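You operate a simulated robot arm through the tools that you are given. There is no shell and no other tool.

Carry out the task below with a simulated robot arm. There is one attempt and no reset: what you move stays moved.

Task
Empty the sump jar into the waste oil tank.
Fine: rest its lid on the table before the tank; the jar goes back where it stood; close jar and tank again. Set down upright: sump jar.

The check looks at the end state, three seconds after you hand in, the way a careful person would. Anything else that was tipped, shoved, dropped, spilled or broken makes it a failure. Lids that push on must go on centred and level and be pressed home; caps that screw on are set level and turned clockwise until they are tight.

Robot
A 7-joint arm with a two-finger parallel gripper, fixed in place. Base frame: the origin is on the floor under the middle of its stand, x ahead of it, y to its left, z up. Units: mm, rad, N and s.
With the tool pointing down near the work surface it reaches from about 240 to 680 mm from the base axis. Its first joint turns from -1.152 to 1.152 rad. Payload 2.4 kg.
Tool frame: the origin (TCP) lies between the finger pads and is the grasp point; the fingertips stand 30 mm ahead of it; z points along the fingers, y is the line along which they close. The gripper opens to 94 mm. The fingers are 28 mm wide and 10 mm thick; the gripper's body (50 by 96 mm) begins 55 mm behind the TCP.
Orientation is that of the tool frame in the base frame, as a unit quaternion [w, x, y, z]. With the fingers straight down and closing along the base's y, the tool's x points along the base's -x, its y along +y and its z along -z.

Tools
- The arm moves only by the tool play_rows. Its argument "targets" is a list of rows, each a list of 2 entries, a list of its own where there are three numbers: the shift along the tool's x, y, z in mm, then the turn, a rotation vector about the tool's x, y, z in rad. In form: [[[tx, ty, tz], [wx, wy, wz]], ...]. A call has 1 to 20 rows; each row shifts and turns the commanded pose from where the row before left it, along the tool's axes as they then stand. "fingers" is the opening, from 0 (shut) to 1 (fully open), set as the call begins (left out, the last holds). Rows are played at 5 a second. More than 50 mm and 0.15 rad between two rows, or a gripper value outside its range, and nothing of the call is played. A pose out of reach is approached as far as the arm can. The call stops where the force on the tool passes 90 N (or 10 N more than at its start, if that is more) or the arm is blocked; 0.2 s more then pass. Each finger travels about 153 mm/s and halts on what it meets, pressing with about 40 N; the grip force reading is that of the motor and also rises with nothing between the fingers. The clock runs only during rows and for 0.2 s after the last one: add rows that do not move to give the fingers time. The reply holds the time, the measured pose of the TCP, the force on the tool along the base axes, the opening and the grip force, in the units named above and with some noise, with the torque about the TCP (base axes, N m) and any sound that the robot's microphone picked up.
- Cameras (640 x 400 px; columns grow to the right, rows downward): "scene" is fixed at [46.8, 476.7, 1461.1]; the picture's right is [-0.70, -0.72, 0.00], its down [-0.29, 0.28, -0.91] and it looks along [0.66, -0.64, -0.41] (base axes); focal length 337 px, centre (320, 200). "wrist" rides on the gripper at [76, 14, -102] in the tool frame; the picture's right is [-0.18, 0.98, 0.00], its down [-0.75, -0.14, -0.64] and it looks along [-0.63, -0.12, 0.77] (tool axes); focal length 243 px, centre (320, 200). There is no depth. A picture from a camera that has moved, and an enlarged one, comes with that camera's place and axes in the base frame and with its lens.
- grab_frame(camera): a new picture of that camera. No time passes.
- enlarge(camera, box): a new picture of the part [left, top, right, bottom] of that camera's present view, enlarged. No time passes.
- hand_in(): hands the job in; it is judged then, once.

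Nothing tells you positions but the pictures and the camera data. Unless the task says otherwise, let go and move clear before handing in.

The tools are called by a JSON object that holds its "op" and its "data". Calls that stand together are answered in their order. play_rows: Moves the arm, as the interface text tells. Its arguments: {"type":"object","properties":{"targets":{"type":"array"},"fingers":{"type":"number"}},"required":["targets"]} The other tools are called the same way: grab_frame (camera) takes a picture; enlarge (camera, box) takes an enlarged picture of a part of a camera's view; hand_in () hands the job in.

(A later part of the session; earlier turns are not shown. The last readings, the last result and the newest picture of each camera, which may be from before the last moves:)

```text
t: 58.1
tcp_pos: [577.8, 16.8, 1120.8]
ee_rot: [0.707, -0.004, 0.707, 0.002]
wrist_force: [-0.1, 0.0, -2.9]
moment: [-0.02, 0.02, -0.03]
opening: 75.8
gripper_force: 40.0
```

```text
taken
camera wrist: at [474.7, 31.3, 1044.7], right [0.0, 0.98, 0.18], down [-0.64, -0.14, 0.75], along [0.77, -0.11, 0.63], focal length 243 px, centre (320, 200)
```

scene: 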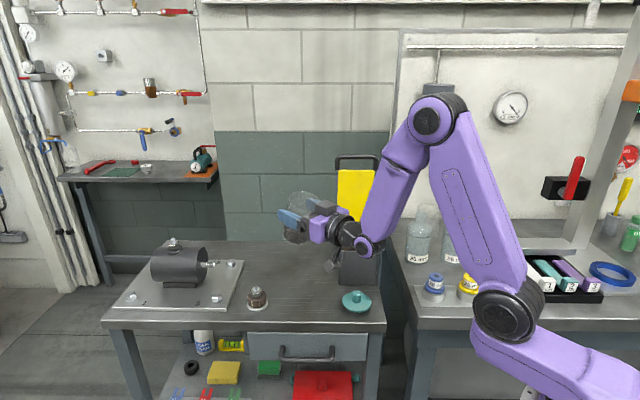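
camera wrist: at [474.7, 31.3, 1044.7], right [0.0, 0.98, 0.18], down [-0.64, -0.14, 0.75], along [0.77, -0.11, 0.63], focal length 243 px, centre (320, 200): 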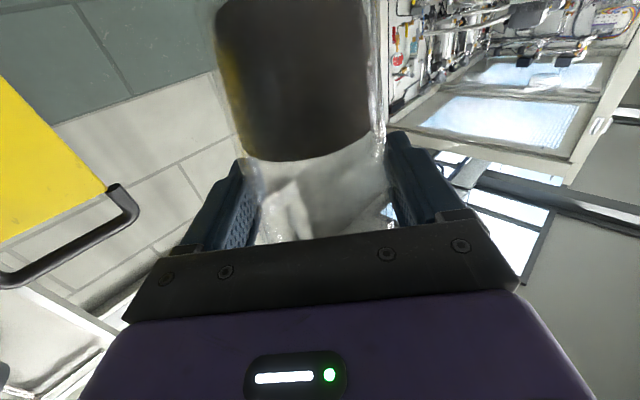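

Jar is steady with the tool horizontal. Now I'll carry it to above the tank.

{"op": "play_rows", "data": {"targets": [[[0, -16, -0.5], [0, 0, 0]], [[0, -20, -0.6], [0, 0, 0]], [[0, -20, -0.6], [0, 0, 0]], [[0, -20, -0.6], [0, 0, 0]], [[0, -20, -0.6], [0, 0, 0]], [[0, -20, -0.6], [0, 0, 0]], [[0, -13, -0.4], [0, 0, 0]], [[0, 0, 0], [0, 0, 0]], [[0, 0, 0], [0, 0, 0]]]}}

{"op": "grab_frame", "data": {"camera": "scene"}}

{"op": "enlarge", "data": {"camera": "scene", "box": [290, 140, 420, 300]}}

{"op": "grab_frame", "data": {"camera": "wrist"}}

```text
t: 60.1
tcp_pos: [574.8, -111.6, 1120.7]
ee_rot: [0.707, -0.002, 0.708, 0.001]
wrist_force: [0.1, 0.3, -2.5]
moment: [0.0, 0.06, 0.0]
opening: 75.8
gripper_force: 39.9
```

```text
taken
```

scene: 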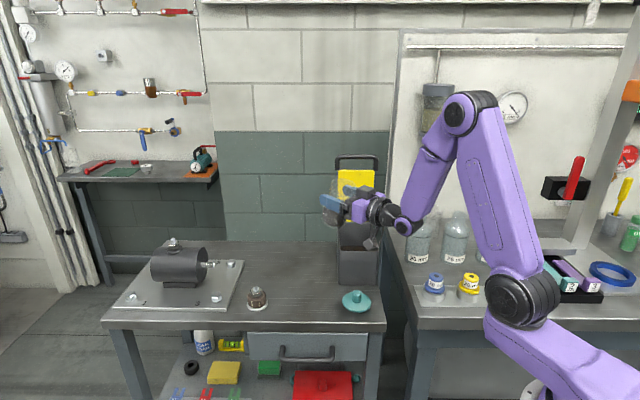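

```text
2.50 times, centred on (355, 220) of scene
camera zoom: at [46.8, 476.7, 1461.1], right [-0.7, -0.72, 0.0], down [-0.29, 0.28, -0.91], along [0.66, -0.64, -0.41], focal length 842 px, centre (232, 150)
```

zoom: 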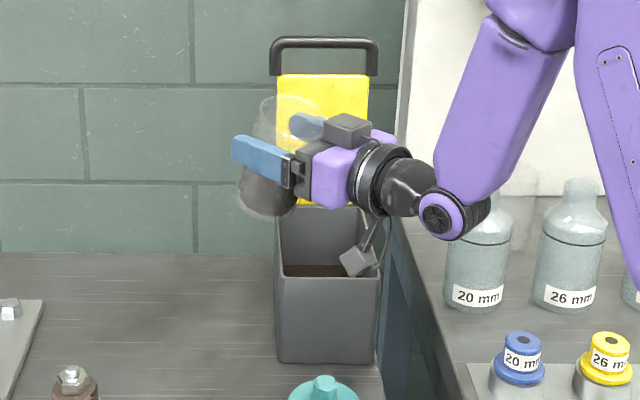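

```text
taken
camera wrist: at [470.5, -97.6, 1044.7], right [0.0, 0.98, 0.18], down [-0.64, -0.14, 0.75], along [0.77, -0.11, 0.63], focal length 243 px, centre (320, 200)
```

wrist: 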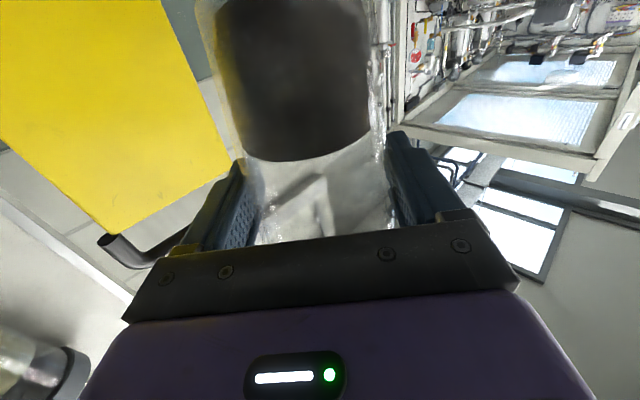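

The jar is above the tank. I'll roll it about its right lip to ~46° (no flow yet), then check before lowering.

{"op": "play_rows", "data": {"targets": [[[-3.954, 3.005, 0], [0, 0, 0.1]], [[-3.954, 3.005, 0], [0, 0, 0.1]], [[-3.954, 3.005, 0], [0, 0, 0.1]], [[-3.954, 3.005, 0], [0, 0, 0.1]], [[-3.954, 3.005, 0], [0, 0, 0.1]], [[-3.954, 3.005, 0], [0, 0, 0.1]], [[-3.954, 3.005, 0], [0, 0, 0.1]], [[-3.954, 3.005, 0], [0, 0, 0.1]], [[0, 0, 0], [0, 0, 0]]]}}

{"op": "enlarge", "data": {"camera": "scene", "box": [290, 140, 420, 300]}}

{"op": "grab_frame", "data": {"camera": "wrist"}}

```text
t: 62.1
tcp_pos: [574.7, -100.7, 1159.2]
ee_rot: [0.65, 0.275, 0.652, 0.277]
wrist_force: [-0.3, -0.8, -2.3]
moment: [-0.06, 0.04, 0.04]
opening: 75.7
gripper_force: 40.5
```

```text
2.50 times, centred on (355, 220) of scene
camera zoom: at [46.8, 476.7, 1461.1], right [-0.7, -0.72, 0.0], down [-0.29, 0.28, -0.91], along [0.66, -0.64, -0.41], focal length 842 px, centre (232, 150)
```

zoom: 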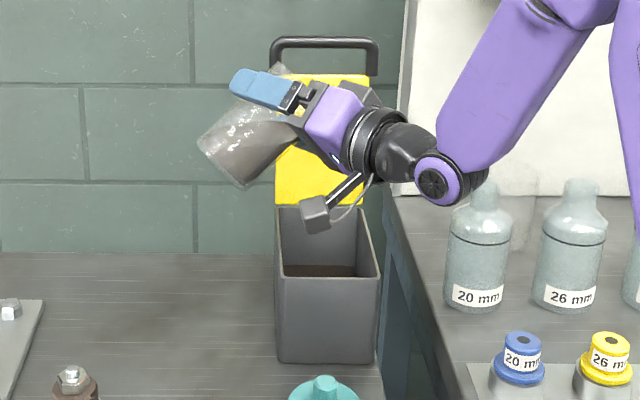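

```text
taken
camera wrist: at [471.1, -36.2, 1115.5], right [0.0, 0.55, 0.83], down [-0.64, -0.64, 0.42], along [0.77, -0.53, 0.35], focal length 243 px, centre (320, 200)
```

wrist: 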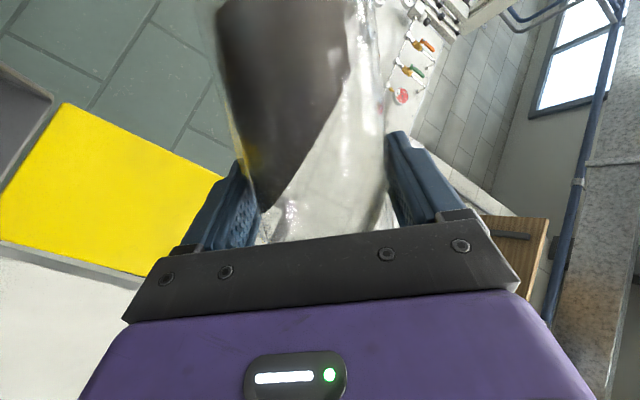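

No flow yet and the lip is over the tank. I'll lower the tilted jar toward the rim.

{"op": "play_rows", "data": {"targets": [[[13.5, -13.9, 0], [0, 0, 0]], [[13.5, -13.9, 0], [0, 0, 0]], [[13.5, -13.9, 0], [0, 0, 0]], [[13.5, -13.9, 0], [0, 0, 0]], [[13.5, -13.9, 0], [0, 0, 0]], [[0, 0, 0], [0, 0, 0]]]}}

{"op": "enlarge", "data": {"camera": "scene", "box": [290, 160, 420, 310]}}

{"op": "grab_frame", "data": {"camera": "wrist"}}

```text
t: 63.5
tcp_pos: [574.8, -101.5, 1061.5]
ee_rot: [0.651, 0.273, 0.652, 0.276]
wrist_force: [-0.8, -0.9, -2.3]
moment: [-0.07, 0.03, 0.0]
opening: 75.2
gripper_force: 39.9
```

```text
2.67 times, centred on (355, 235) of scene
camera zoom: at [46.8, 476.7, 1461.1], right [-0.7, -0.72, 0.0], down [-0.29, 0.28, -0.91], along [0.66, -0.64, -0.41], focal length 898 px, centre (227, 107)
```

zoom: 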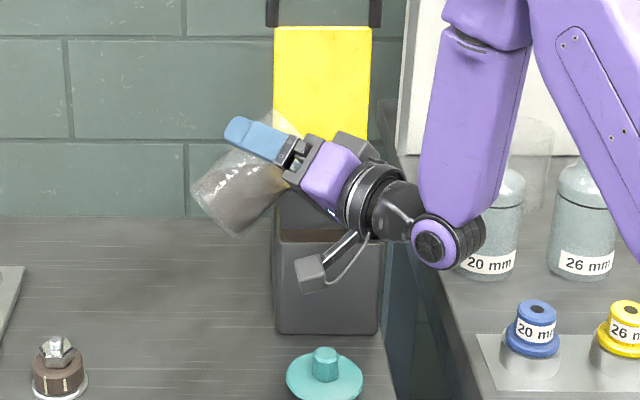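

```text
taken
camera wrist: at [471.1, -36.9, 1018.6], right [0.0, 0.55, 0.83], down [-0.64, -0.64, 0.42], along [0.77, -0.53, 0.36], focal length 243 px, centre (320, 200)
```

wrist: 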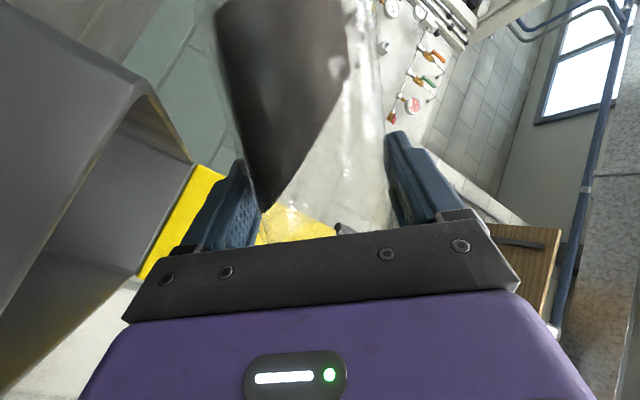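

Everything is clear of the rim. I'll roll slowly while lowering the lip a little, and watch for the start of flow.

{"op": "play_rows", "data": {"targets": [[[-0.25, -0.3, 0], [0, 0, 0.06]], [[-0.38, -0.42, 0], [0, 0, 0.06]], [[-0.52, -0.54, 0], [0, 0, 0.06]], [[-0.67, -0.64, 0], [0, 0, 0.06]], [[-0.82, -0.74, 0], [0, 0, 0.06]], [[0, 0, 0], [0, 0, 0]]]}}

{"op": "enlarge", "data": {"camera": "scene", "box": [310, 190, 400, 290]}}

{"op": "grab_frame", "data": {"camera": "wrist"}}

```text
t: 64.9
tcp_pos: [574.4, -106.0, 1061.3]
ee_rot: [0.601, 0.368, 0.604, 0.371]
wrist_force: [0.1, 0.1, -2.0]
moment: [-0.05, -0.01, 0.0]
opening: 75.4
gripper_force: 40.0
```

```text
4.00 times, centred on (355, 240) of scene
camera zoom: at [46.8, 476.7, 1461.1], right [-0.7, -0.72, 0.0], down [-0.29, 0.28, -0.91], along [0.66, -0.64, -0.41], focal length 1347 px, centre (180, 40)
```

zoom: 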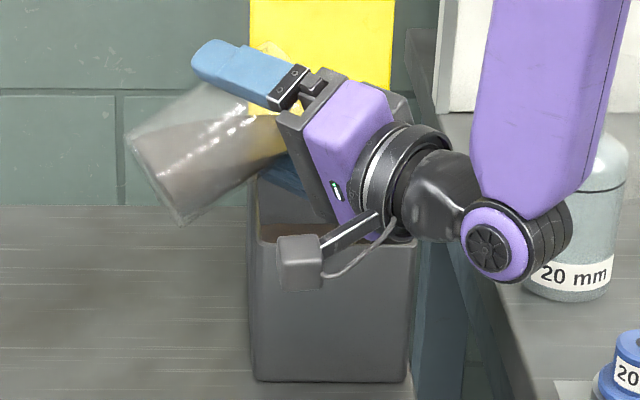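

```text
taken
camera wrist: at [470.9, -30.4, 1039.4], right [0.0, 0.28, 0.96], down [-0.64, -0.74, 0.22], along [0.77, -0.61, 0.18], focal length 243 px, centre (320, 200)
```

wrist: 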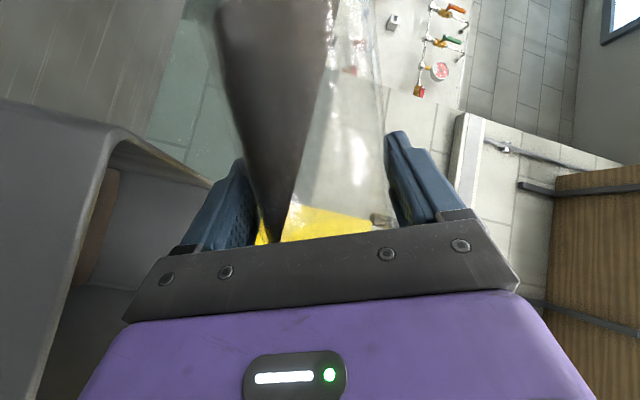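

The liquid is near the lip. I'll continue rolling to ~80° and check the flow.

{"op": "play_rows", "data": {"targets": [[[-0.98, -0.82, 0], [0, 0, 0.06]], [[-1.14, -0.9, 0], [0, 0, 0.06]], [[-1.31, -0.97, 0], [0, 0, 0.06]], [[0, 0, 0], [0, 0, 0]]]}}

{"op": "enlarge", "data": {"camera": "scene", "box": [310, 190, 400, 290]}}

{"op": "grab_frame", "data": {"camera": "wrist"}}

```text
t: 65.9
tcp_pos: [574.0, -109.1, 1059.6]
ee_rot: [0.565, 0.423, 0.568, 0.423]
wrist_force: [-1.6, -0.8, -0.6]
moment: [-0.06, 0.03, 0.03]
opening: 75.6
gripper_force: 39.7
```

```text
4.00 times, centred on (355, 240) of scene
camera zoom: at [46.8, 476.7, 1461.1], right [-0.7, -0.72, 0.0], down [-0.29, 0.28, -0.91], along [0.66, -0.64, -0.41], focal length 1347 px, centre (180, 40)
```

zoom: 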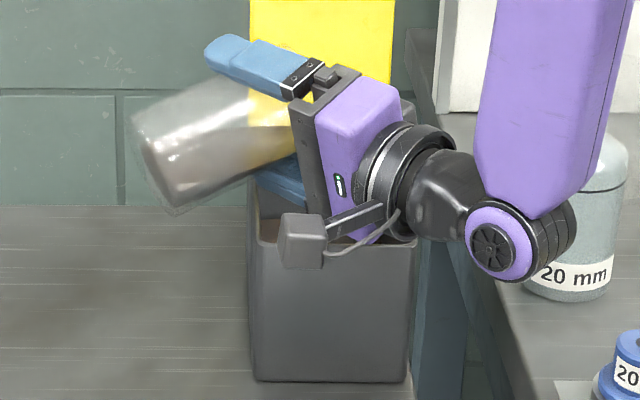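

```text
taken
camera wrist: at [470.9, -32.0, 1051.7], right [0.0, 0.11, 0.99], down [-0.64, -0.76, 0.08], along [0.77, -0.64, 0.07], focal length 243 px, centre (320, 200)
```

wrist: 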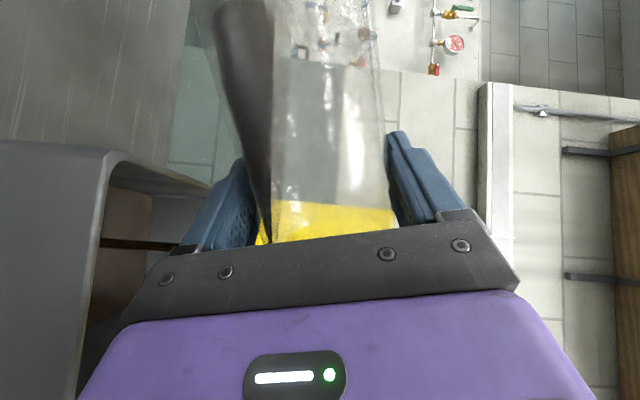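

Oil is flowing into the tank — the jar's load has dropped and the remaining wedge is small. I'll keep rolling to drain it.

{"op": "play_rows", "data": {"targets": [[[-2.6, 0.62, 0], [0, 0, 0.08]], [[-2.74, 0.58, 0], [0, 0, 0.08]], [[-2.89, 0.55, 0], [0, 0, 0.08]], [[-3.04, 0.54, 0], [0, 0, 0.08]], [[0, 0, 0], [0, 0, 0]], [[-3.2, 0.54, 0], [0, 0, 0.08]], [[-3.35, 0.55, 0], [0, 0, 0.08]], [[0, 0, 0], [0, 0, 0]]]}}

{"op": "enlarge", "data": {"camera": "scene", "box": [310, 190, 400, 290]}}

{"op": "grab_frame", "data": {"camera": "wrist"}}

```text
t: 67.7
tcp_pos: [574.8, -127.1, 1064.3]
ee_rot: [0.449, 0.544, 0.451, 0.546]
wrist_force: [0.6, -0.2, -0.7]
moment: [-0.05, 0.02, -0.01]
opening: 75.3
gripper_force: 40.4
```

```text
4.00 times, centred on (355, 240) of scene
camera zoom: at [46.8, 476.7, 1461.1], right [-0.7, -0.72, 0.0], down [-0.29, 0.28, -0.91], along [0.66, -0.64, -0.41], focal length 1347 px, centre (180, 40)
```

zoom: 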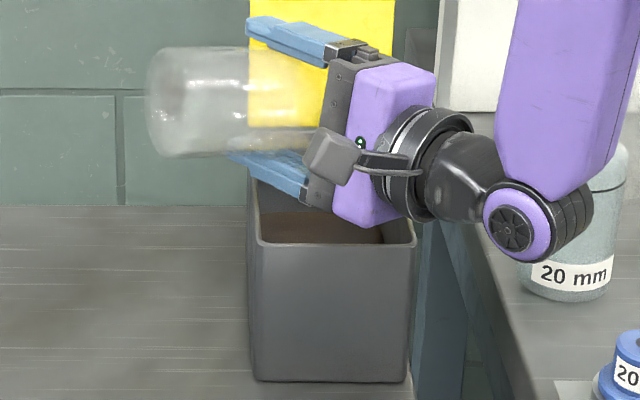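

```text
taken
camera wrist: at [471.0, -54.2, 1093.2], right [0.0, -0.37, 0.93], down [-0.64, -0.72, -0.28], along [0.77, -0.59, -0.24], focal length 243 px, centre (320, 200)
```

wrist: 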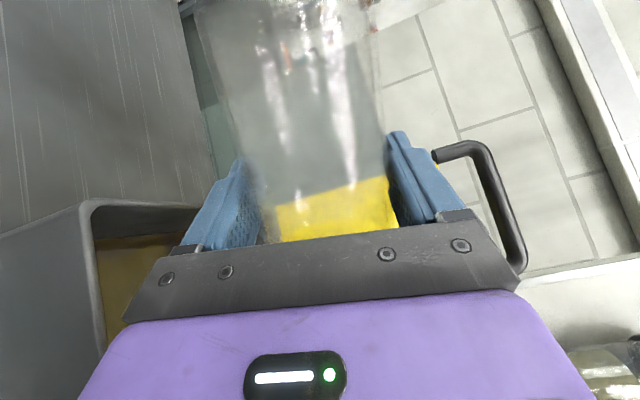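

The jar looks empty already; I'll tilt further and hold a few seconds to drain the last drops.

{"op": "play_rows", "data": {"targets": [[[-3.5, 0.57, 0], [0, 0, 0.08]], [[-3.64, 0.6, 0], [0, 0, 0.08]], [[-3.79, 0.65, 0], [0, 0, 0.08]], [[-3.93, 0.71, 0], [0, 0, 0.08]], [[-4.07, 0.78, 0], [0, 0, 0.08]], [[-4.2, 0.86, 0], [0, 0, 0.08]], [[0, 0, 0], [0, 0, 0]], [[0, 0, 0], [0, 0, 0]], [[0, 0, 0], [0, 0, 0]], [[0, 0, 0], [0, 0, 0]], [[0, 0, 0], [0, 0, 0]], [[0, 0, 0], [0, 0, 0]], [[0, 0, 0], [0, 0, 0]], [[0, 0, 0], [0, 0, 0]], [[0, 0, 0], [0, 0, 0]], [[0, 0, 0], [0, 0, 0]]]}}

{"op": "enlarge", "data": {"camera": "scene", "box": [290, 180, 420, 320]}}

{"op": "grab_frame", "data": {"camera": "wrist"}}

```text
t: 71.1
tcp_pos: [574.4, -148.6, 1059.8]
ee_rot: [0.306, 0.636, 0.31, 0.637]
wrist_force: [-0.1, 0.2, -1.3]
moment: [-0.03, -0.02, 0.0]
opening: 75.2
gripper_force: 39.2
```

```text
2.86 times, centred on (355, 250) of scene
camera zoom: at [46.8, 476.7, 1461.1], right [-0.7, -0.72, 0.0], down [-0.29, 0.28, -0.91], along [0.66, -0.64, -0.41], focal length 962 px, centre (220, 57)
```

zoom: 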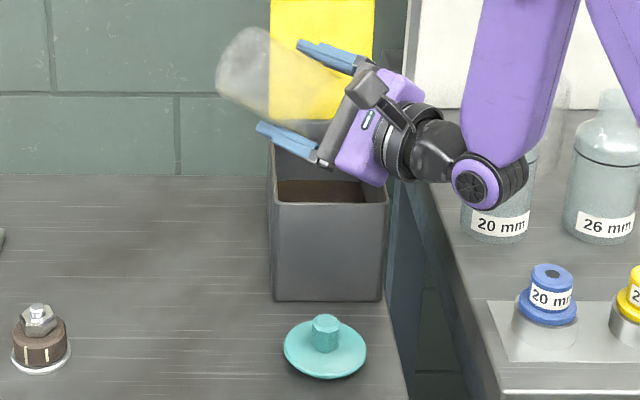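

```text
taken
camera wrist: at [471.4, -97.7, 1118.1], right [0.0, -0.75, 0.66], down [-0.64, -0.51, -0.58], along [0.77, -0.42, -0.48], focal length 243 px, centre (320, 200)
```

wrist: 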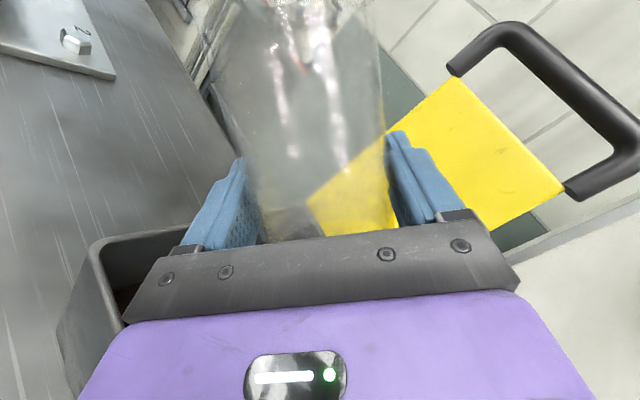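

The jar appears drained. I'll zoom to confirm no residue and no spill on the table.

{"op": "enlarge", "data": {"camera": "scene", "box": [325, 185, 375, 225]}}

{"op": "enlarge", "data": {"camera": "scene", "box": [330, 225, 400, 300]}}

{"op": "enlarge", "data": {"camera": "wrist", "box": [200, 0, 420, 240]}}

```text
10.00 times, centred on (350, 205) of scene
camera zoom: at [46.8, 476.7, 1461.1], right [-0.7, -0.72, 0.0], down [-0.29, 0.28, -0.91], along [0.66, -0.64, -0.41], focal length 3367 px, centre (20, 150)
```

zoom: 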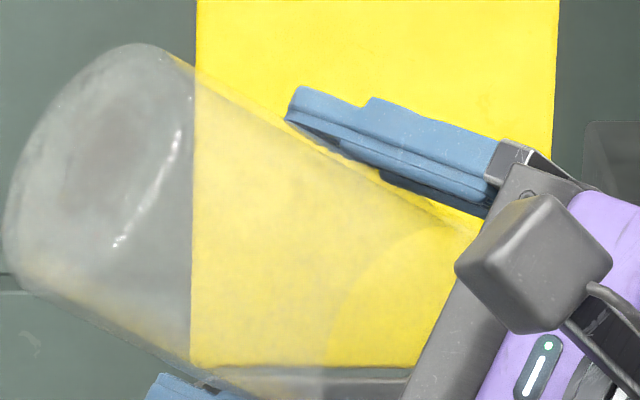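

```text
5.33 times, centred on (365, 262) of scene
camera zoom: at [46.8, 476.7, 1461.1], right [-0.7, -0.72, 0.0], down [-0.29, 0.28, -0.91], along [0.66, -0.64, -0.41], focal length 1796 px, centre (80, -133)
```

zoom: 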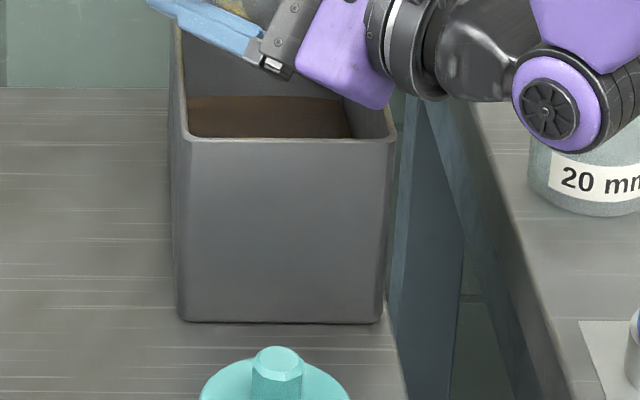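

```text
1.67 times, centred on (310, 120) of wrist
camera zoom: at [471.4, -97.7, 1118.1], right [0.0, -0.75, 0.66], down [-0.64, -0.51, -0.58], along [0.77, -0.42, -0.48], focal length 404 px, centre (337, 333)
```

zoom: 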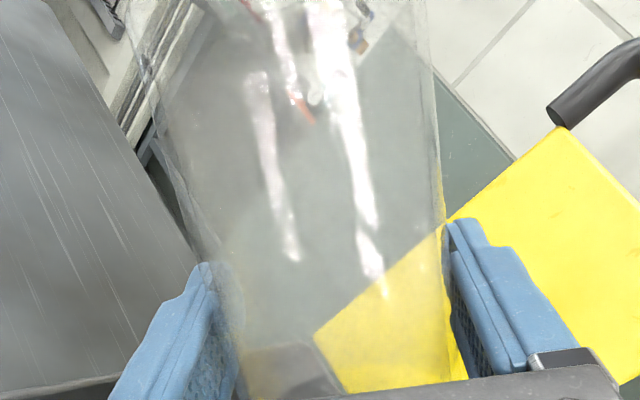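

The jar is clean and the tank level has risen; nothing on the table. I'll wait a little more, then raise and roll the jar back upright above the tank.

{"op": "play_rows", "data": {"targets": [[[0, 0, 0], [0, 0, 0]], [[0, 0, 0], [0, 0, 0]], [[0, 0, 0], [0, 0, 0]], [[0, 0, 0], [0, 0, 0]], [[20.2, 25.5, 0], [0, 0, 0]], [[20.2, 25.5, 0], [0, 0, 0]], [[0, 0, 0], [0, 0, 0]], [[0, 0, 0], [0, 0, -0.1]], [[0, 0, 0], [0, 0, -0.14]], [[0, 0, 0], [0, 0, -0.14]], [[0, 0, 0], [0, 0, -0.14]], [[0, 0, 0], [0, 0, -0.14]], [[0, 0, 0], [0, 0, -0.14]], [[0, 0, 0], [0, 0, -0.14]], [[0, 0, 0], [0, 0, -0.14]], [[0, 0, 0], [0, 0, -0.14]], [[0, 0, 0], [0, 0, -0.14]], [[0, 0, 0], [0, 0, -0.14]], [[0, 0, 0], [0, 0, -0.14]], [[0, 0, 0], [0, 0, -0.14]]]}}

{"op": "play_rows", "data": {"targets": [[[0, 0, 0], [0, 0, -0.14]], [[0, 0, 0], [0, 0, -0.14]], [[0, 0, 0], [0, 0, -0.14]], [[0, 0, 0], [0, 0, -0.04]], [[0, 0, 0], [0, 0, 0]]]}}

{"op": "grab_frame", "data": {"camera": "scene"}}

{"op": "grab_frame", "data": {"camera": "wrist"}}

```text
t: 75.3
tcp_pos: [575.4, -148.5, 1124.9]
ee_rot: [0.688, 0.158, 0.69, 0.161]
wrist_force: [-0.7, -0.4, -1.0]
moment: [-0.01, 0.01, 0.0]
opening: 75.5
gripper_force: 40.3
```

```text
t: 76.5
tcp_pos: [574.9, -148.5, 1123.6]
ee_rot: [0.707, -0.002, 0.707, 0.001]
wrist_force: [-0.7, 0.0, -0.7]
moment: [0.01, -0.02, -0.02]
opening: 75.1
gripper_force: 39.5
```

```text
taken
```

scene: 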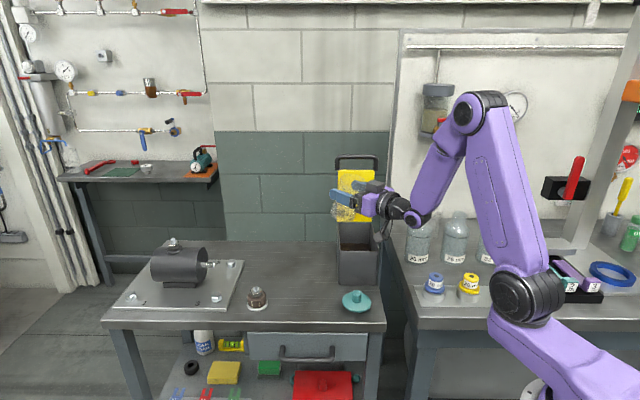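

```text
taken
camera wrist: at [471.2, -134.4, 1048.5], right [0.0, 0.98, 0.18], down [-0.64, -0.14, 0.75], along [0.77, -0.11, 0.63], focal length 243 px, centre (320, 200)
```

wrist: 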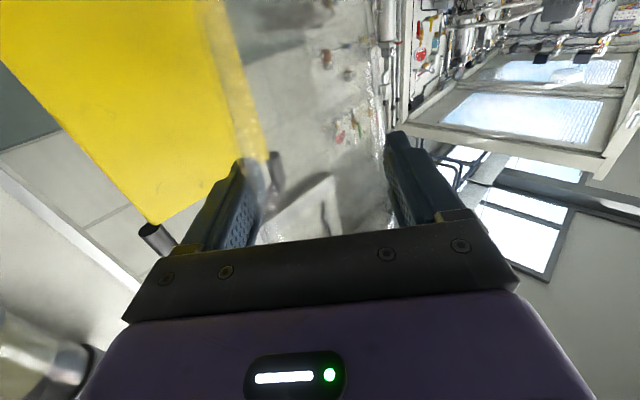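

Upright again over the tank. I'll carry it back to above its original spot and undo the pitch.

{"op": "play_rows", "data": {"targets": [[[0, 20.69, 0.49], [0, 0, 0]], [[0, 20.69, 0.49], [0, 0, 0]], [[0, 20.69, 0.49], [0, 0, 0]], [[0, 20.69, 0.49], [0, 0, 0]], [[0, 20.69, 0.49], [0, 0, 0]], [[0, 20.69, 0.49], [0, 0, 0]], [[0, 20.69, 0.49], [0, 0, 0]], [[0, 20.67, 0.47], [0, 0, 0]], [[0, 0, 0], [0, 0.0582, 0]], [[0, 0, 0], [0, 0.0582, 0]], [[0, 0, 0], [0, 0.0582, 0]], [[0, 0, 0], [0, 0.0582, 0]], [[0, 0, 0], [0, 0.0582, 0]], [[0, 0, 0], [0, 0.0582, 0]], [[0, 0, 0], [0, 0, 0]]]}}

{"op": "grab_frame", "data": {"camera": "scene"}}

{"op": "enlarge", "data": {"camera": "scene", "box": [260, 180, 390, 310]}}

```text
t: 79.7
tcp_pos: [577.8, 17.4, 1124.5]
ee_rot: [0.573, -0.002, 0.82, 0.0]
wrist_force: [0.6, -0.9, -0.9]
moment: [0.02, 0.01, 0.02]
opening: 75.5
gripper_force: 40.0
```

```text
taken
```

scene: 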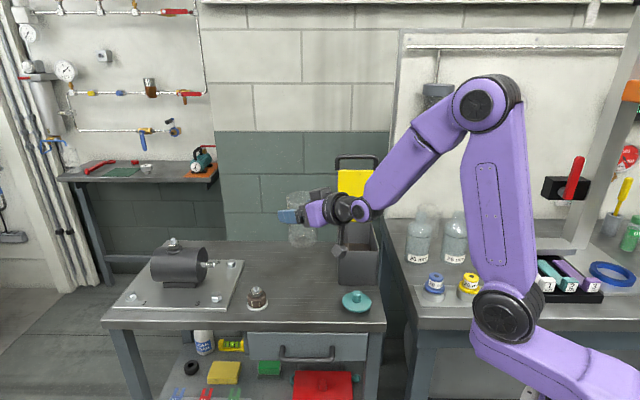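

```text
3.08 times, centred on (325, 245) of scene
camera zoom: at [46.8, 476.7, 1461.1], right [-0.7, -0.72, 0.0], down [-0.29, 0.28, -0.91], along [0.66, -0.64, -0.41], focal length 1036 px, centre (305, 62)
```

zoom: 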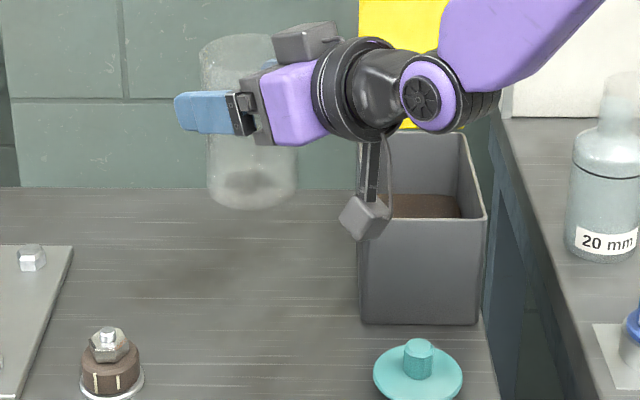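

The jar is upright above its spot. Lowering most of the way now.

{"op": "play_rows", "data": {"targets": [[[24.3, 0, 8.84], [0, 0, 0]], [[24.3, 0, 8.84], [0, 0, 0]], [[24.3, 0, 8.84], [0, 0, 0]], [[24.3, 0, 8.84], [0, 0, 0]], [[24.3, 0, 8.84], [0, 0, 0]], [[24.3, 0, 8.84], [0, 0, 0]], [[0, 0, 0], [0, 0, 0]]]}}

{"op": "enlarge", "data": {"camera": "scene", "box": [285, 240, 355, 310]}}

```text
t: 81.3
tcp_pos: [579.4, 17.0, 970.2]
ee_rot: [0.573, -0.003, 0.819, 0.002]
wrist_force: [0.6, -0.7, -1.0]
moment: [0.05, 0.02, 0.0]
opening: 75.2
gripper_force: 40.7
```

```text
5.71 times, centred on (320, 275) of scene
camera zoom: at [46.8, 476.7, 1461.1], right [-0.7, -0.72, 0.0], down [-0.29, 0.28, -0.91], along [0.66, -0.64, -0.41], focal length 1924 px, centre (320, -229)
```

zoom: 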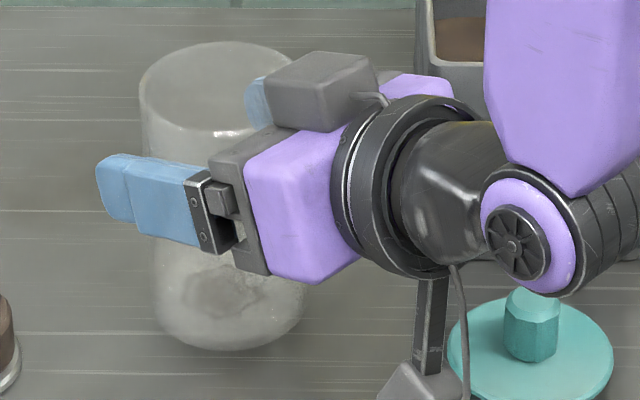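

It matches the lift picture closely. I'll lower the last 8 mm gently.

{"op": "play_rows", "data": {"targets": [[[2.8, 0, 1.03], [0, 0, 0]], [[2.35, 0, 0.86], [0, 0, 0]], [[0, 0, 0], [0, 0, 0]]]}}

{"op": "play_rows", "data": {"targets": [[[1.4, 0, 0.5], [0, 0, 0]], [[0, 0, 0], [0, 0, 0]]]}}

{"op": "enlarge", "data": {"camera": "scene", "box": [285, 240, 355, 310]}}

```text
t: 82.1
tcp_pos: [577.7, 17.2, 963.8]
ee_rot: [0.573, -0.003, 0.82, 0.002]
wrist_force: [-0.1, 0.8, -0.3]
moment: [-0.02, 0.02, 0.01]
opening: 75.0
gripper_force: 40.8
```

```text
t: 82.7
tcp_pos: [578.5, 15.6, 962.6]
ee_rot: [0.574, -0.002, 0.819, 0.001]
wrist_force: [-0.5, 0.1, -0.2]
moment: [0.03, -0.01, -0.02]
opening: 75.6
gripper_force: 40.3
```

```text
5.71 times, centred on (320, 275) of scene
camera zoom: at [46.8, 476.7, 1461.1], right [-0.7, -0.72, 0.0], down [-0.29, 0.28, -0.91], along [0.66, -0.64, -0.41], focal length 1924 px, centre (320, -229)
```

zoom: 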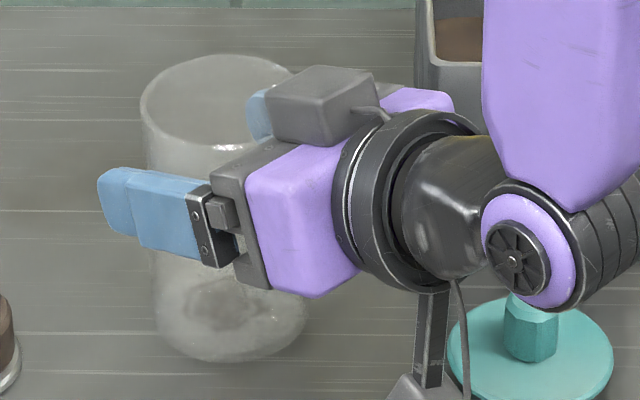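

Slightly above the table still (about 1–2 mm). I'll ease down until a small upward force shows.

{"op": "play_rows", "data": {"targets": [[[0.95, 0, 0.34], [0, 0, 0]], [[0, 0, 0], [0, 0, 0]]]}}

{"op": "play_rows", "data": {"targets": [[[0.95, 0, 0.34], [0, 0, 0]], [[0, 0, 0], [0, 0, 0]]]}}

```text
t: 83.3
tcp_pos: [577.9, 17.2, 962.6]
ee_rot: [0.575, -0.002, 0.818, 0.001]
wrist_force: [-1.0, 0.1, 3.0]
moment: [0.15, 0.14, 0.03]
opening: 75.2
gripper_force: 40.0
```

```text
t: 83.9
tcp_pos: [578.4, 17.1, 962.2]
ee_rot: [0.574, -0.002, 0.819, 0.001]
wrist_force: [-4.9, -0.2, 16.2]
moment: [0.42, 0.47, 0.11]
opening: 75.7
gripper_force: 40.6
```

The jar is on the table (contact force shows). I'll relieve slightly and open the fingers.

{"op": "play_rows", "data": {"targets": [[[-1.1, 0, -0.4], [0, 0, 0]], [[0, 0, 0], [0, 0, 0]]]}}

{"op": "play_rows", "data": {"targets": [[[0, 0, 0], [0, 0, 0]], [[0, 0, 0], [0, 0, 0]], [[0, 0, 0], [0, 0, 0]], [[0, 0, 0], [0, 0, 0]]], "fingers": 1}}

{"op": "enlarge", "data": {"camera": "scene", "box": [285, 240, 355, 310]}}

{"op": "grab_frame", "data": {"camera": "wrist"}}

```text
t: 84.5
tcp_pos: [578.2, 16.9, 962.9]
ee_rot: [0.574, -0.002, 0.819, 0.001]
wrist_force: [3.1, -0.6, 8.0]
moment: [0.23, -0.23, -0.13]
opening: 75.4
gripper_force: 40.2
```

```text
t: 85.5
tcp_pos: [577.0, 17.4, 962.4]
ee_rot: [0.574, -0.003, 0.819, 0.002]
wrist_force: [0.2, 0.0, -0.1]
moment: [0.01, 0.01, 0.0]
opening: 94.0
gripper_force: 0.0
```

```text
5.71 times, centred on (320, 275) of scene
camera zoom: at [46.8, 476.7, 1461.1], right [-0.7, -0.72, 0.0], down [-0.29, 0.28, -0.91], along [0.66, -0.64, -0.41], focal length 1924 px, centre (320, -229)
```

zoom: 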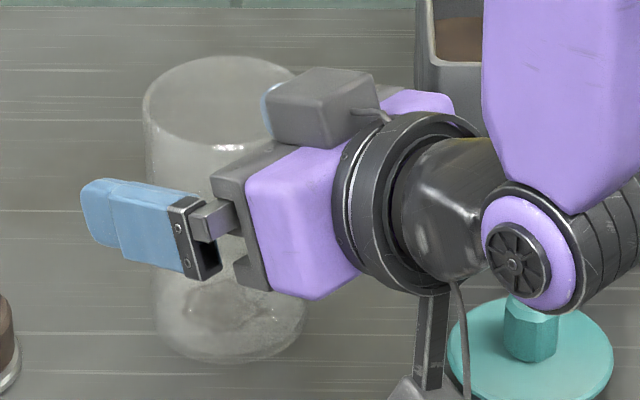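

```text
taken
camera wrist: at [454.3, 31.1, 924.9], right [0.06, 0.98, 0.17], down [-0.34, -0.14, 0.93], along [0.94, -0.11, 0.33], focal length 243 px, centre (320, 200)
```

wrist: 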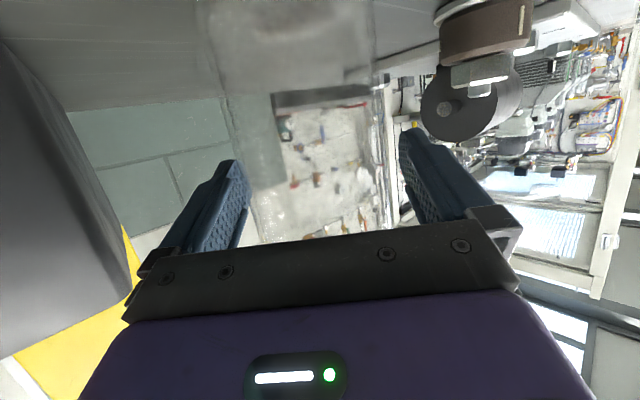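

The jar is standing back on its spot. I'll withdraw backward and upward, then inspect the jar for residue.

{"op": "play_rows", "data": {"targets": [[[7.7, 0, -21.2], [0, 0, 0]], [[7.7, 0, -21.2], [0, 0, 0]], [[7.7, 0, -21.2], [0, 0, 0]], [[-37.6, 0, -13.7], [0, 0, 0]], [[-37.6, 0, -13.7], [0, 0, 0]], [[-37.6, 0, -13.7], [0, 0, 0]], [[-37.6, 0, -13.7], [0, 0, 0]], [[0, 0, 0], [0, 0, 0]]]}}

{"op": "enlarge", "data": {"camera": "scene", "box": [275, 235, 335, 310]}}

{"op": "grab_frame", "data": {"camera": "scene"}}

```text
t: 87.3
tcp_pos: [510.1, 16.7, 1122.6]
ee_rot: [0.572, -0.002, 0.82, 0.001]
wrist_force: [0.3, 0.4, 0.4]
moment: [0.0, 0.01, -0.01]
opening: 94.0
gripper_force: 0.1
```

```text
5.33 times, centred on (305, 272) of scene
camera zoom: at [46.8, 476.7, 1461.1], right [-0.7, -0.72, 0.0], down [-0.29, 0.28, -0.91], along [0.66, -0.64, -0.41], focal length 1796 px, centre (400, -187)
```

zoom: 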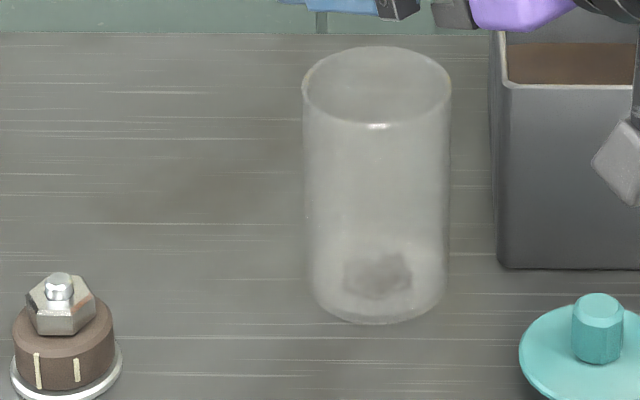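

```text
taken
```

scene: 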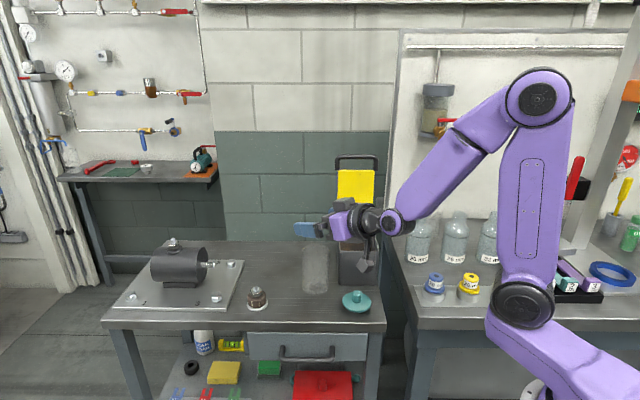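

The jar has been displaced — it now appears about 40 mm to the right (−y) of where I set it down. I'll turn the tool down and look from above to measure exactly.

{"op": "play_rows", "data": {"targets": [[[0, 0, 0], [0, 0.1356, 0]], [[0, 0, 0], [0, 0.1356, 0]], [[0, 0, 0], [0, 0.1356, 0]], [[0, 0, 0], [0, 0.1356, 0]], [[0, 0, 0], [0, 0.1356, 0]], [[0, 0, 0], [0, 0.1356, 0]], [[0, 0, 0], [0, 0.1356, 0]], [[0, 0, 0], [0, 0.1356, 0]], [[0, 0, 0], [0, 0.1356, 0]], [[0, 0, -30], [0, 0, 0]], [[0, 0, 0], [0, 0, 0]]]}}

{"op": "grab_frame", "data": {"camera": "wrist"}}

{"op": "enlarge", "data": {"camera": "scene", "box": [260, 220, 400, 330]}}

```text
t: 89.7
tcp_pos: [508.9, 17.7, 1153.0]
ee_rot: [0.0, -0.002, 1.0, -0.001]
wrist_force: [-0.8, -0.1, 0.0]
moment: [0.03, 0.0, 0.0]
opening: 93.9
gripper_force: 0.1
```

```text
taken
camera wrist: at [432.3, 31.3, 1254.8], right [0.18, 0.98, 0.0], down [0.75, -0.14, 0.64], along [0.63, -0.12, -0.77], focal length 243 px, centre (320, 200)
```

wrist: 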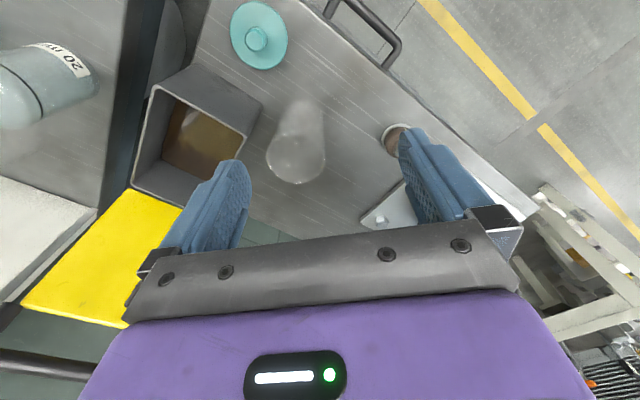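

```text
3.64 times, centred on (330, 275) of scene
camera zoom: at [46.8, 476.7, 1461.1], right [-0.7, -0.72, 0.0], down [-0.29, 0.28, -0.91], along [0.66, -0.64, -0.41], focal length 1224 px, centre (284, -73)
```

zoom: 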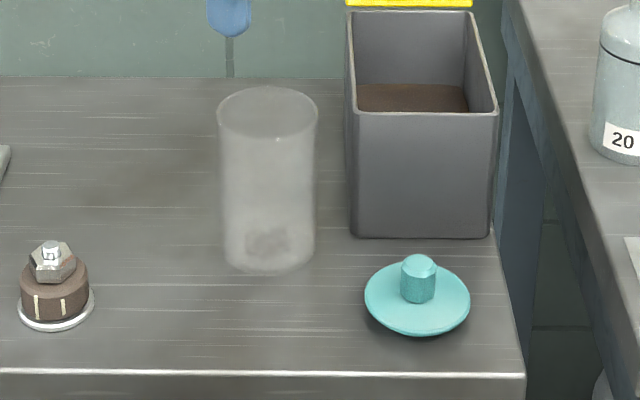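

{"op": "enlarge", "data": {"camera": "wrist", "box": [250, 80, 346, 200]}}

{"op": "enlarge", "data": {"camera": "scene", "box": [300, 240, 350, 300]}}

```text
3.33 times, centred on (298, 140) of wrist
camera zoom: at [432.3, 31.3, 1254.8], right [0.18, 0.98, 0.0], down [0.75, -0.14, 0.64], along [0.63, -0.12, -0.77], focal length 809 px, centre (393, 400)
```

zoom: 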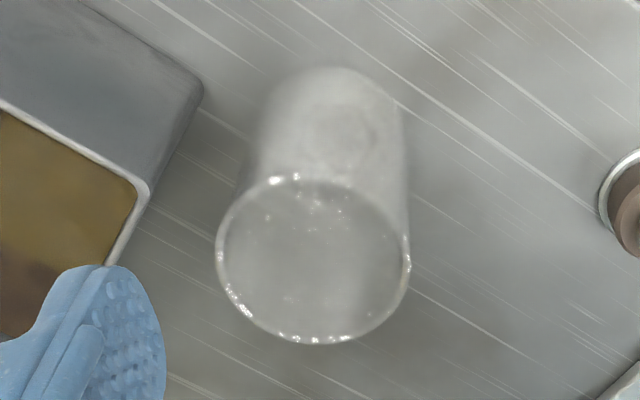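

```text
6.67 times, centred on (325, 270) of scene
camera zoom: at [46.8, 476.7, 1461.1], right [-0.7, -0.72, 0.0], down [-0.29, 0.28, -0.91], along [0.66, -0.64, -0.41], focal length 2244 px, centre (287, -267)
```

zoom: 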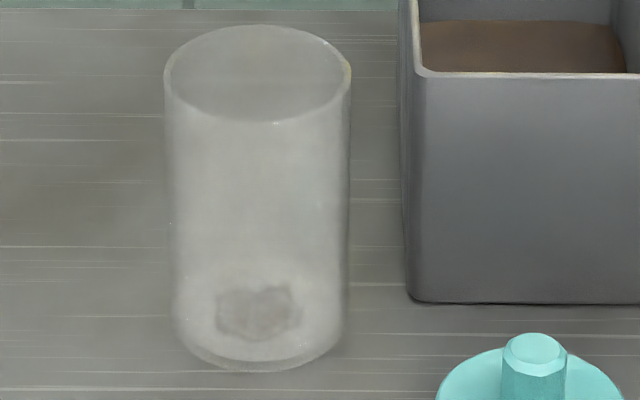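

From above, the jar now stands upright at about (576, −26), i.e. ~43 mm in −y from its original spot. I'll re-grip it from straight above (cleaner release) and move it back; first hover to check alignment.

{"op": "play_rows", "data": {"targets": [[[-22.3, -14.7, 32], [0, 0, 0]], [[-22.3, -14.7, 32], [0, 0, 0]], [[-22.4, -14.8, 32], [0, 0, 0]], [[0, 0, 0], [0, 0, 0]]]}}

{"op": "grab_frame", "data": {"camera": "wrist"}}

{"op": "enlarge", "data": {"camera": "scene", "box": [280, 190, 380, 310]}}

```text
t: 90.7
tcp_pos: [578.0, -27.5, 1056.2]
ee_rot: [0.0, -0.003, 1.0, -0.001]
wrist_force: [0.9, -0.1, -0.2]
moment: [0.01, 0.01, 0.02]
opening: 94.0
gripper_force: 0.1
```

```text
taken
camera wrist: at [500.3, -13.1, 1157.7], right [0.18, 0.98, 0.0], down [0.75, -0.14, 0.64], along [0.63, -0.12, -0.77], focal length 243 px, centre (320, 200)
```

wrist: 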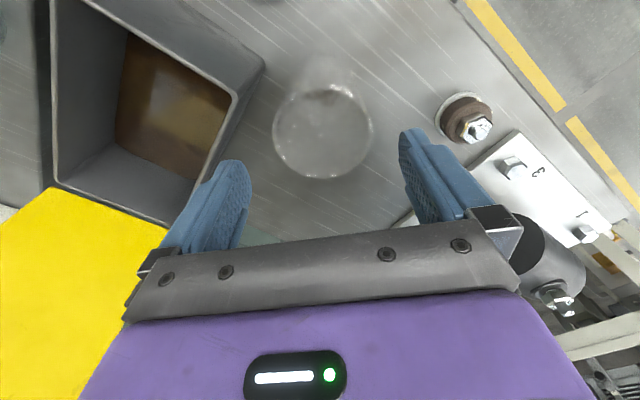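

```text
3.33 times, centred on (330, 250) of scene
camera zoom: at [46.8, 476.7, 1461.1], right [-0.7, -0.72, 0.0], down [-0.29, 0.28, -0.91], along [0.66, -0.64, -0.41], focal length 1122 px, centre (287, 33)
```

zoom: 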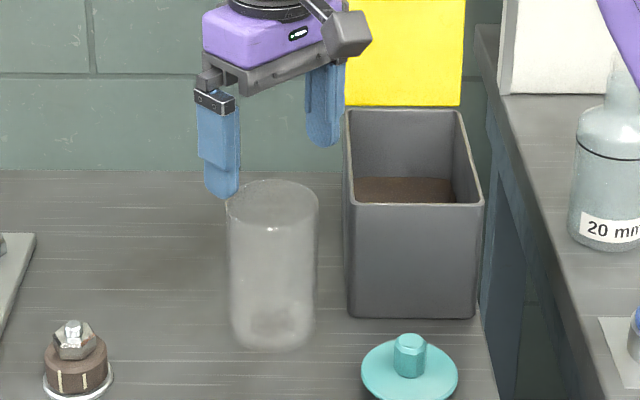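

Aligned within ~2 mm. I'll descend so the fingers straddle the jar rim.

{"op": "play_rows", "data": {"targets": [[[1.5, 0.5, 20], [0, 0, 0]], [[0, 0, 20], [0, 0, 0]], [[0, 0, 20], [0, 0, 0]], [[0, 0, 12], [0, 0, 0]], [[0, 0, 0], [0, 0, 0]]]}}

{"op": "grab_frame", "data": {"camera": "wrist"}}

{"op": "enlarge", "data": {"camera": "scene", "box": [280, 190, 380, 310]}}

```text
t: 91.9
tcp_pos: [575.6, -26.0, 984.1]
ee_rot: [-0.001, -0.002, 1.0, -0.001]
wrist_force: [-0.2, -0.4, -0.2]
moment: [-0.02, 0.0, -0.02]
opening: 93.8
gripper_force: 0.1
```

```text
taken
camera wrist: at [498.9, -12.2, 1086.4], right [0.18, 0.98, 0.0], down [0.75, -0.14, 0.64], along [0.63, -0.12, -0.77], focal length 243 px, centre (320, 200)
```

wrist: 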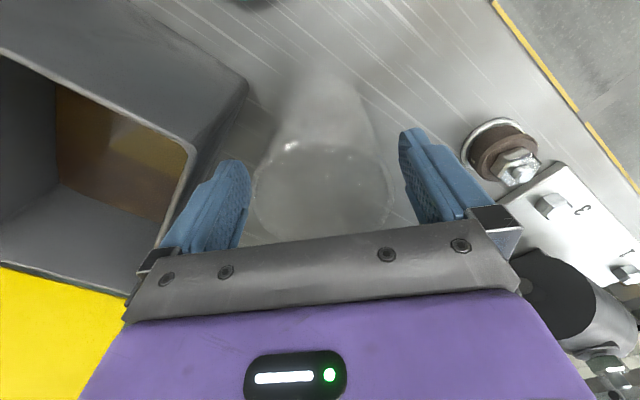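

```text
3.33 times, centred on (330, 250) of scene
camera zoom: at [46.8, 476.7, 1461.1], right [-0.7, -0.72, 0.0], down [-0.29, 0.28, -0.91], along [0.66, -0.64, -0.41], focal length 1122 px, centre (287, 33)
```

zoom: 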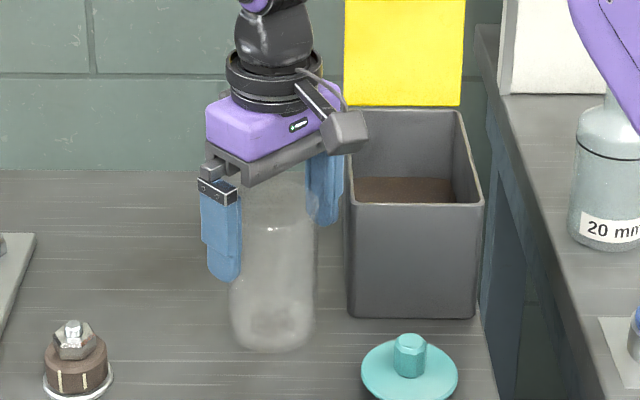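

The jar is centred between the fingers, and the right finger clears the tank. Closing.

{"op": "play_rows", "data": {"targets": [[[0, 0, 0], [0, 0, 0]], [[0, 0, 0], [0, 0, 0]], [[0, 0, 0], [0, 0, 0]]], "fingers": 0}}

{"op": "grab_frame", "data": {"camera": "wrist"}}

{"op": "enlarge", "data": {"camera": "scene", "box": [280, 190, 380, 310]}}

```text
t: 92.7
tcp_pos: [576.1, -26.9, 984.9]
ee_rot: [0.001, -0.003, 1.0, -0.001]
wrist_force: [-0.1, 0.1, 1.0]
moment: [-0.04, 0.0, 0.0]
opening: 70.3
gripper_force: 40.2
```

```text
taken
camera wrist: at [498.9, -12.2, 1086.6], right [0.18, 0.98, 0.0], down [0.75, -0.14, 0.64], along [0.63, -0.12, -0.77], focal length 243 px, centre (320, 200)
```

wrist: 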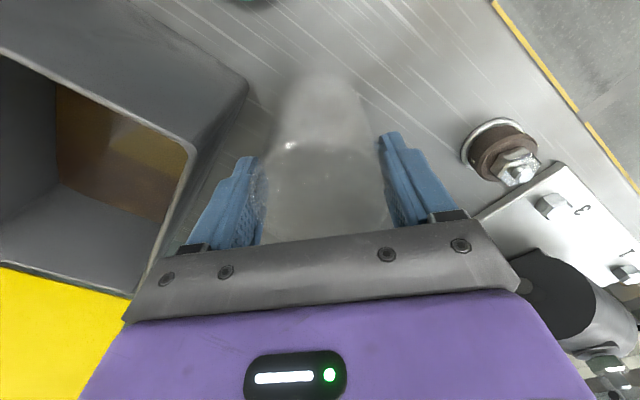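

```text
3.33 times, centred on (330, 250) of scene
camera zoom: at [46.8, 476.7, 1461.1], right [-0.7, -0.72, 0.0], down [-0.29, 0.28, -0.91], along [0.66, -0.64, -0.41], focal length 1122 px, centre (287, 33)
```

zoom: 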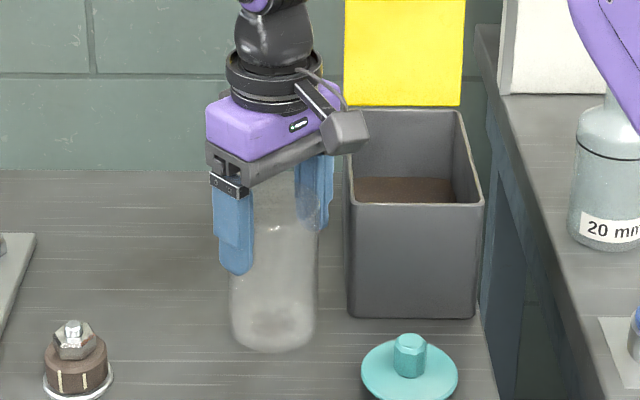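

Gripped at 70 mm from above. Lifting 10 mm and moving back +43.5 mm in y.

{"op": "play_rows", "data": {"targets": [[[0, 0, -5], [0, 0, 0]], [[0, 0, -5], [0, 0, 0]], [[0, 0, 0], [0, 0, 0]], [[-0.4, 11, 0], [0, 0, 0]], [[-0.4, 11, 0], [0, 0, 0]], [[-0.4, 11, 0], [0, 0, 0]], [[-0.3, 10.5, 0], [0, 0, 0]], [[0, 0, 0], [0, 0, 0]]]}}

{"op": "enlarge", "data": {"camera": "scene", "box": [270, 235, 340, 310]}}

{"op": "grab_frame", "data": {"camera": "wrist"}}

```text
t: 94.5
tcp_pos: [578.6, 16.0, 994.9]
ee_rot: [0.0, -0.001, 1.0, 0.0]
wrist_force: [1.3, -0.5, 0.0]
moment: [0.04, 0.0, 0.0]
opening: 70.7
gripper_force: 39.6
```

```text
5.33 times, centred on (305, 272) of scene
camera zoom: at [46.8, 476.7, 1461.1], right [-0.7, -0.72, 0.0], down [-0.29, 0.28, -0.91], along [0.66, -0.64, -0.41], focal length 1796 px, centre (400, -187)
```

zoom: 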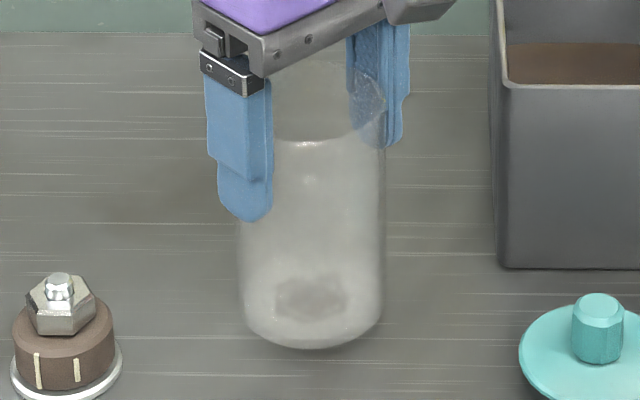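

```text
taken
camera wrist: at [499.9, 31.2, 1096.4], right [0.18, 0.98, 0.0], down [0.75, -0.14, 0.64], along [0.63, -0.12, -0.77], focal length 243 px, centre (320, 200)
```

wrist: 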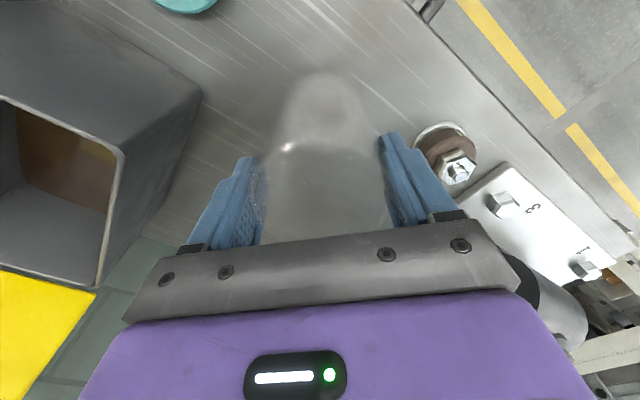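

The projected landing point matches the original image to within about 1 mm. I'll lower it gently.

{"op": "play_rows", "data": {"targets": [[[0, 0, 5], [0, 0, 0]], [[0, 0, 3], [0, 0, 0]], [[0, 0, 0], [0, 0, 0]]]}}

{"op": "play_rows", "data": {"targets": [[[0, 0, 1], [0, 0, 0]], [[0, 0, 1], [0, 0, 0]], [[0, 0, 0], [0, 0, 0]]]}}

{"op": "enlarge", "data": {"camera": "scene", "box": [270, 235, 340, 310]}}

```text
t: 95.3
tcp_pos: [578.0, 17.1, 986.3]
ee_rot: [0.0, -0.001, 1.0, -0.001]
wrist_force: [0.5, -0.8, -1.7]
moment: [-0.01, -0.03, -0.04]
opening: 70.5
gripper_force: 40.0
```

```text
t: 96.1
tcp_pos: [577.7, 16.6, 984.2]
ee_rot: [0.002, -0.001, 1.0, -0.001]
wrist_force: [-0.3, -0.3, 2.6]
moment: [-0.07, 0.04, -0.01]
opening: 70.4
gripper_force: 39.8
```

```text
5.33 times, centred on (305, 272) of scene
camera zoom: at [46.7, 476.7, 1461.1], right [-0.7, -0.72, 0.0], down [-0.29, 0.28, -0.91], along [0.66, -0.64, -0.41], focal length 1796 px, centre (400, -187)
```

zoom: 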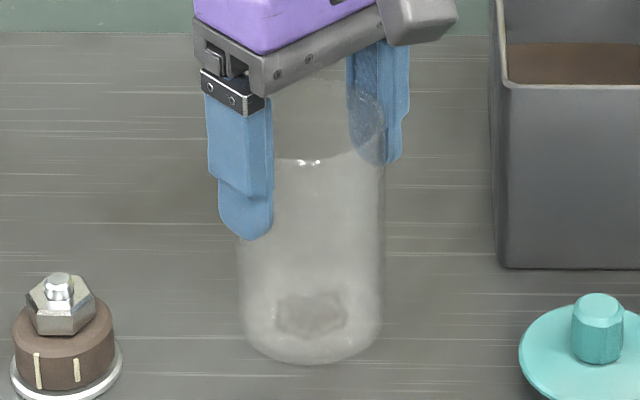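

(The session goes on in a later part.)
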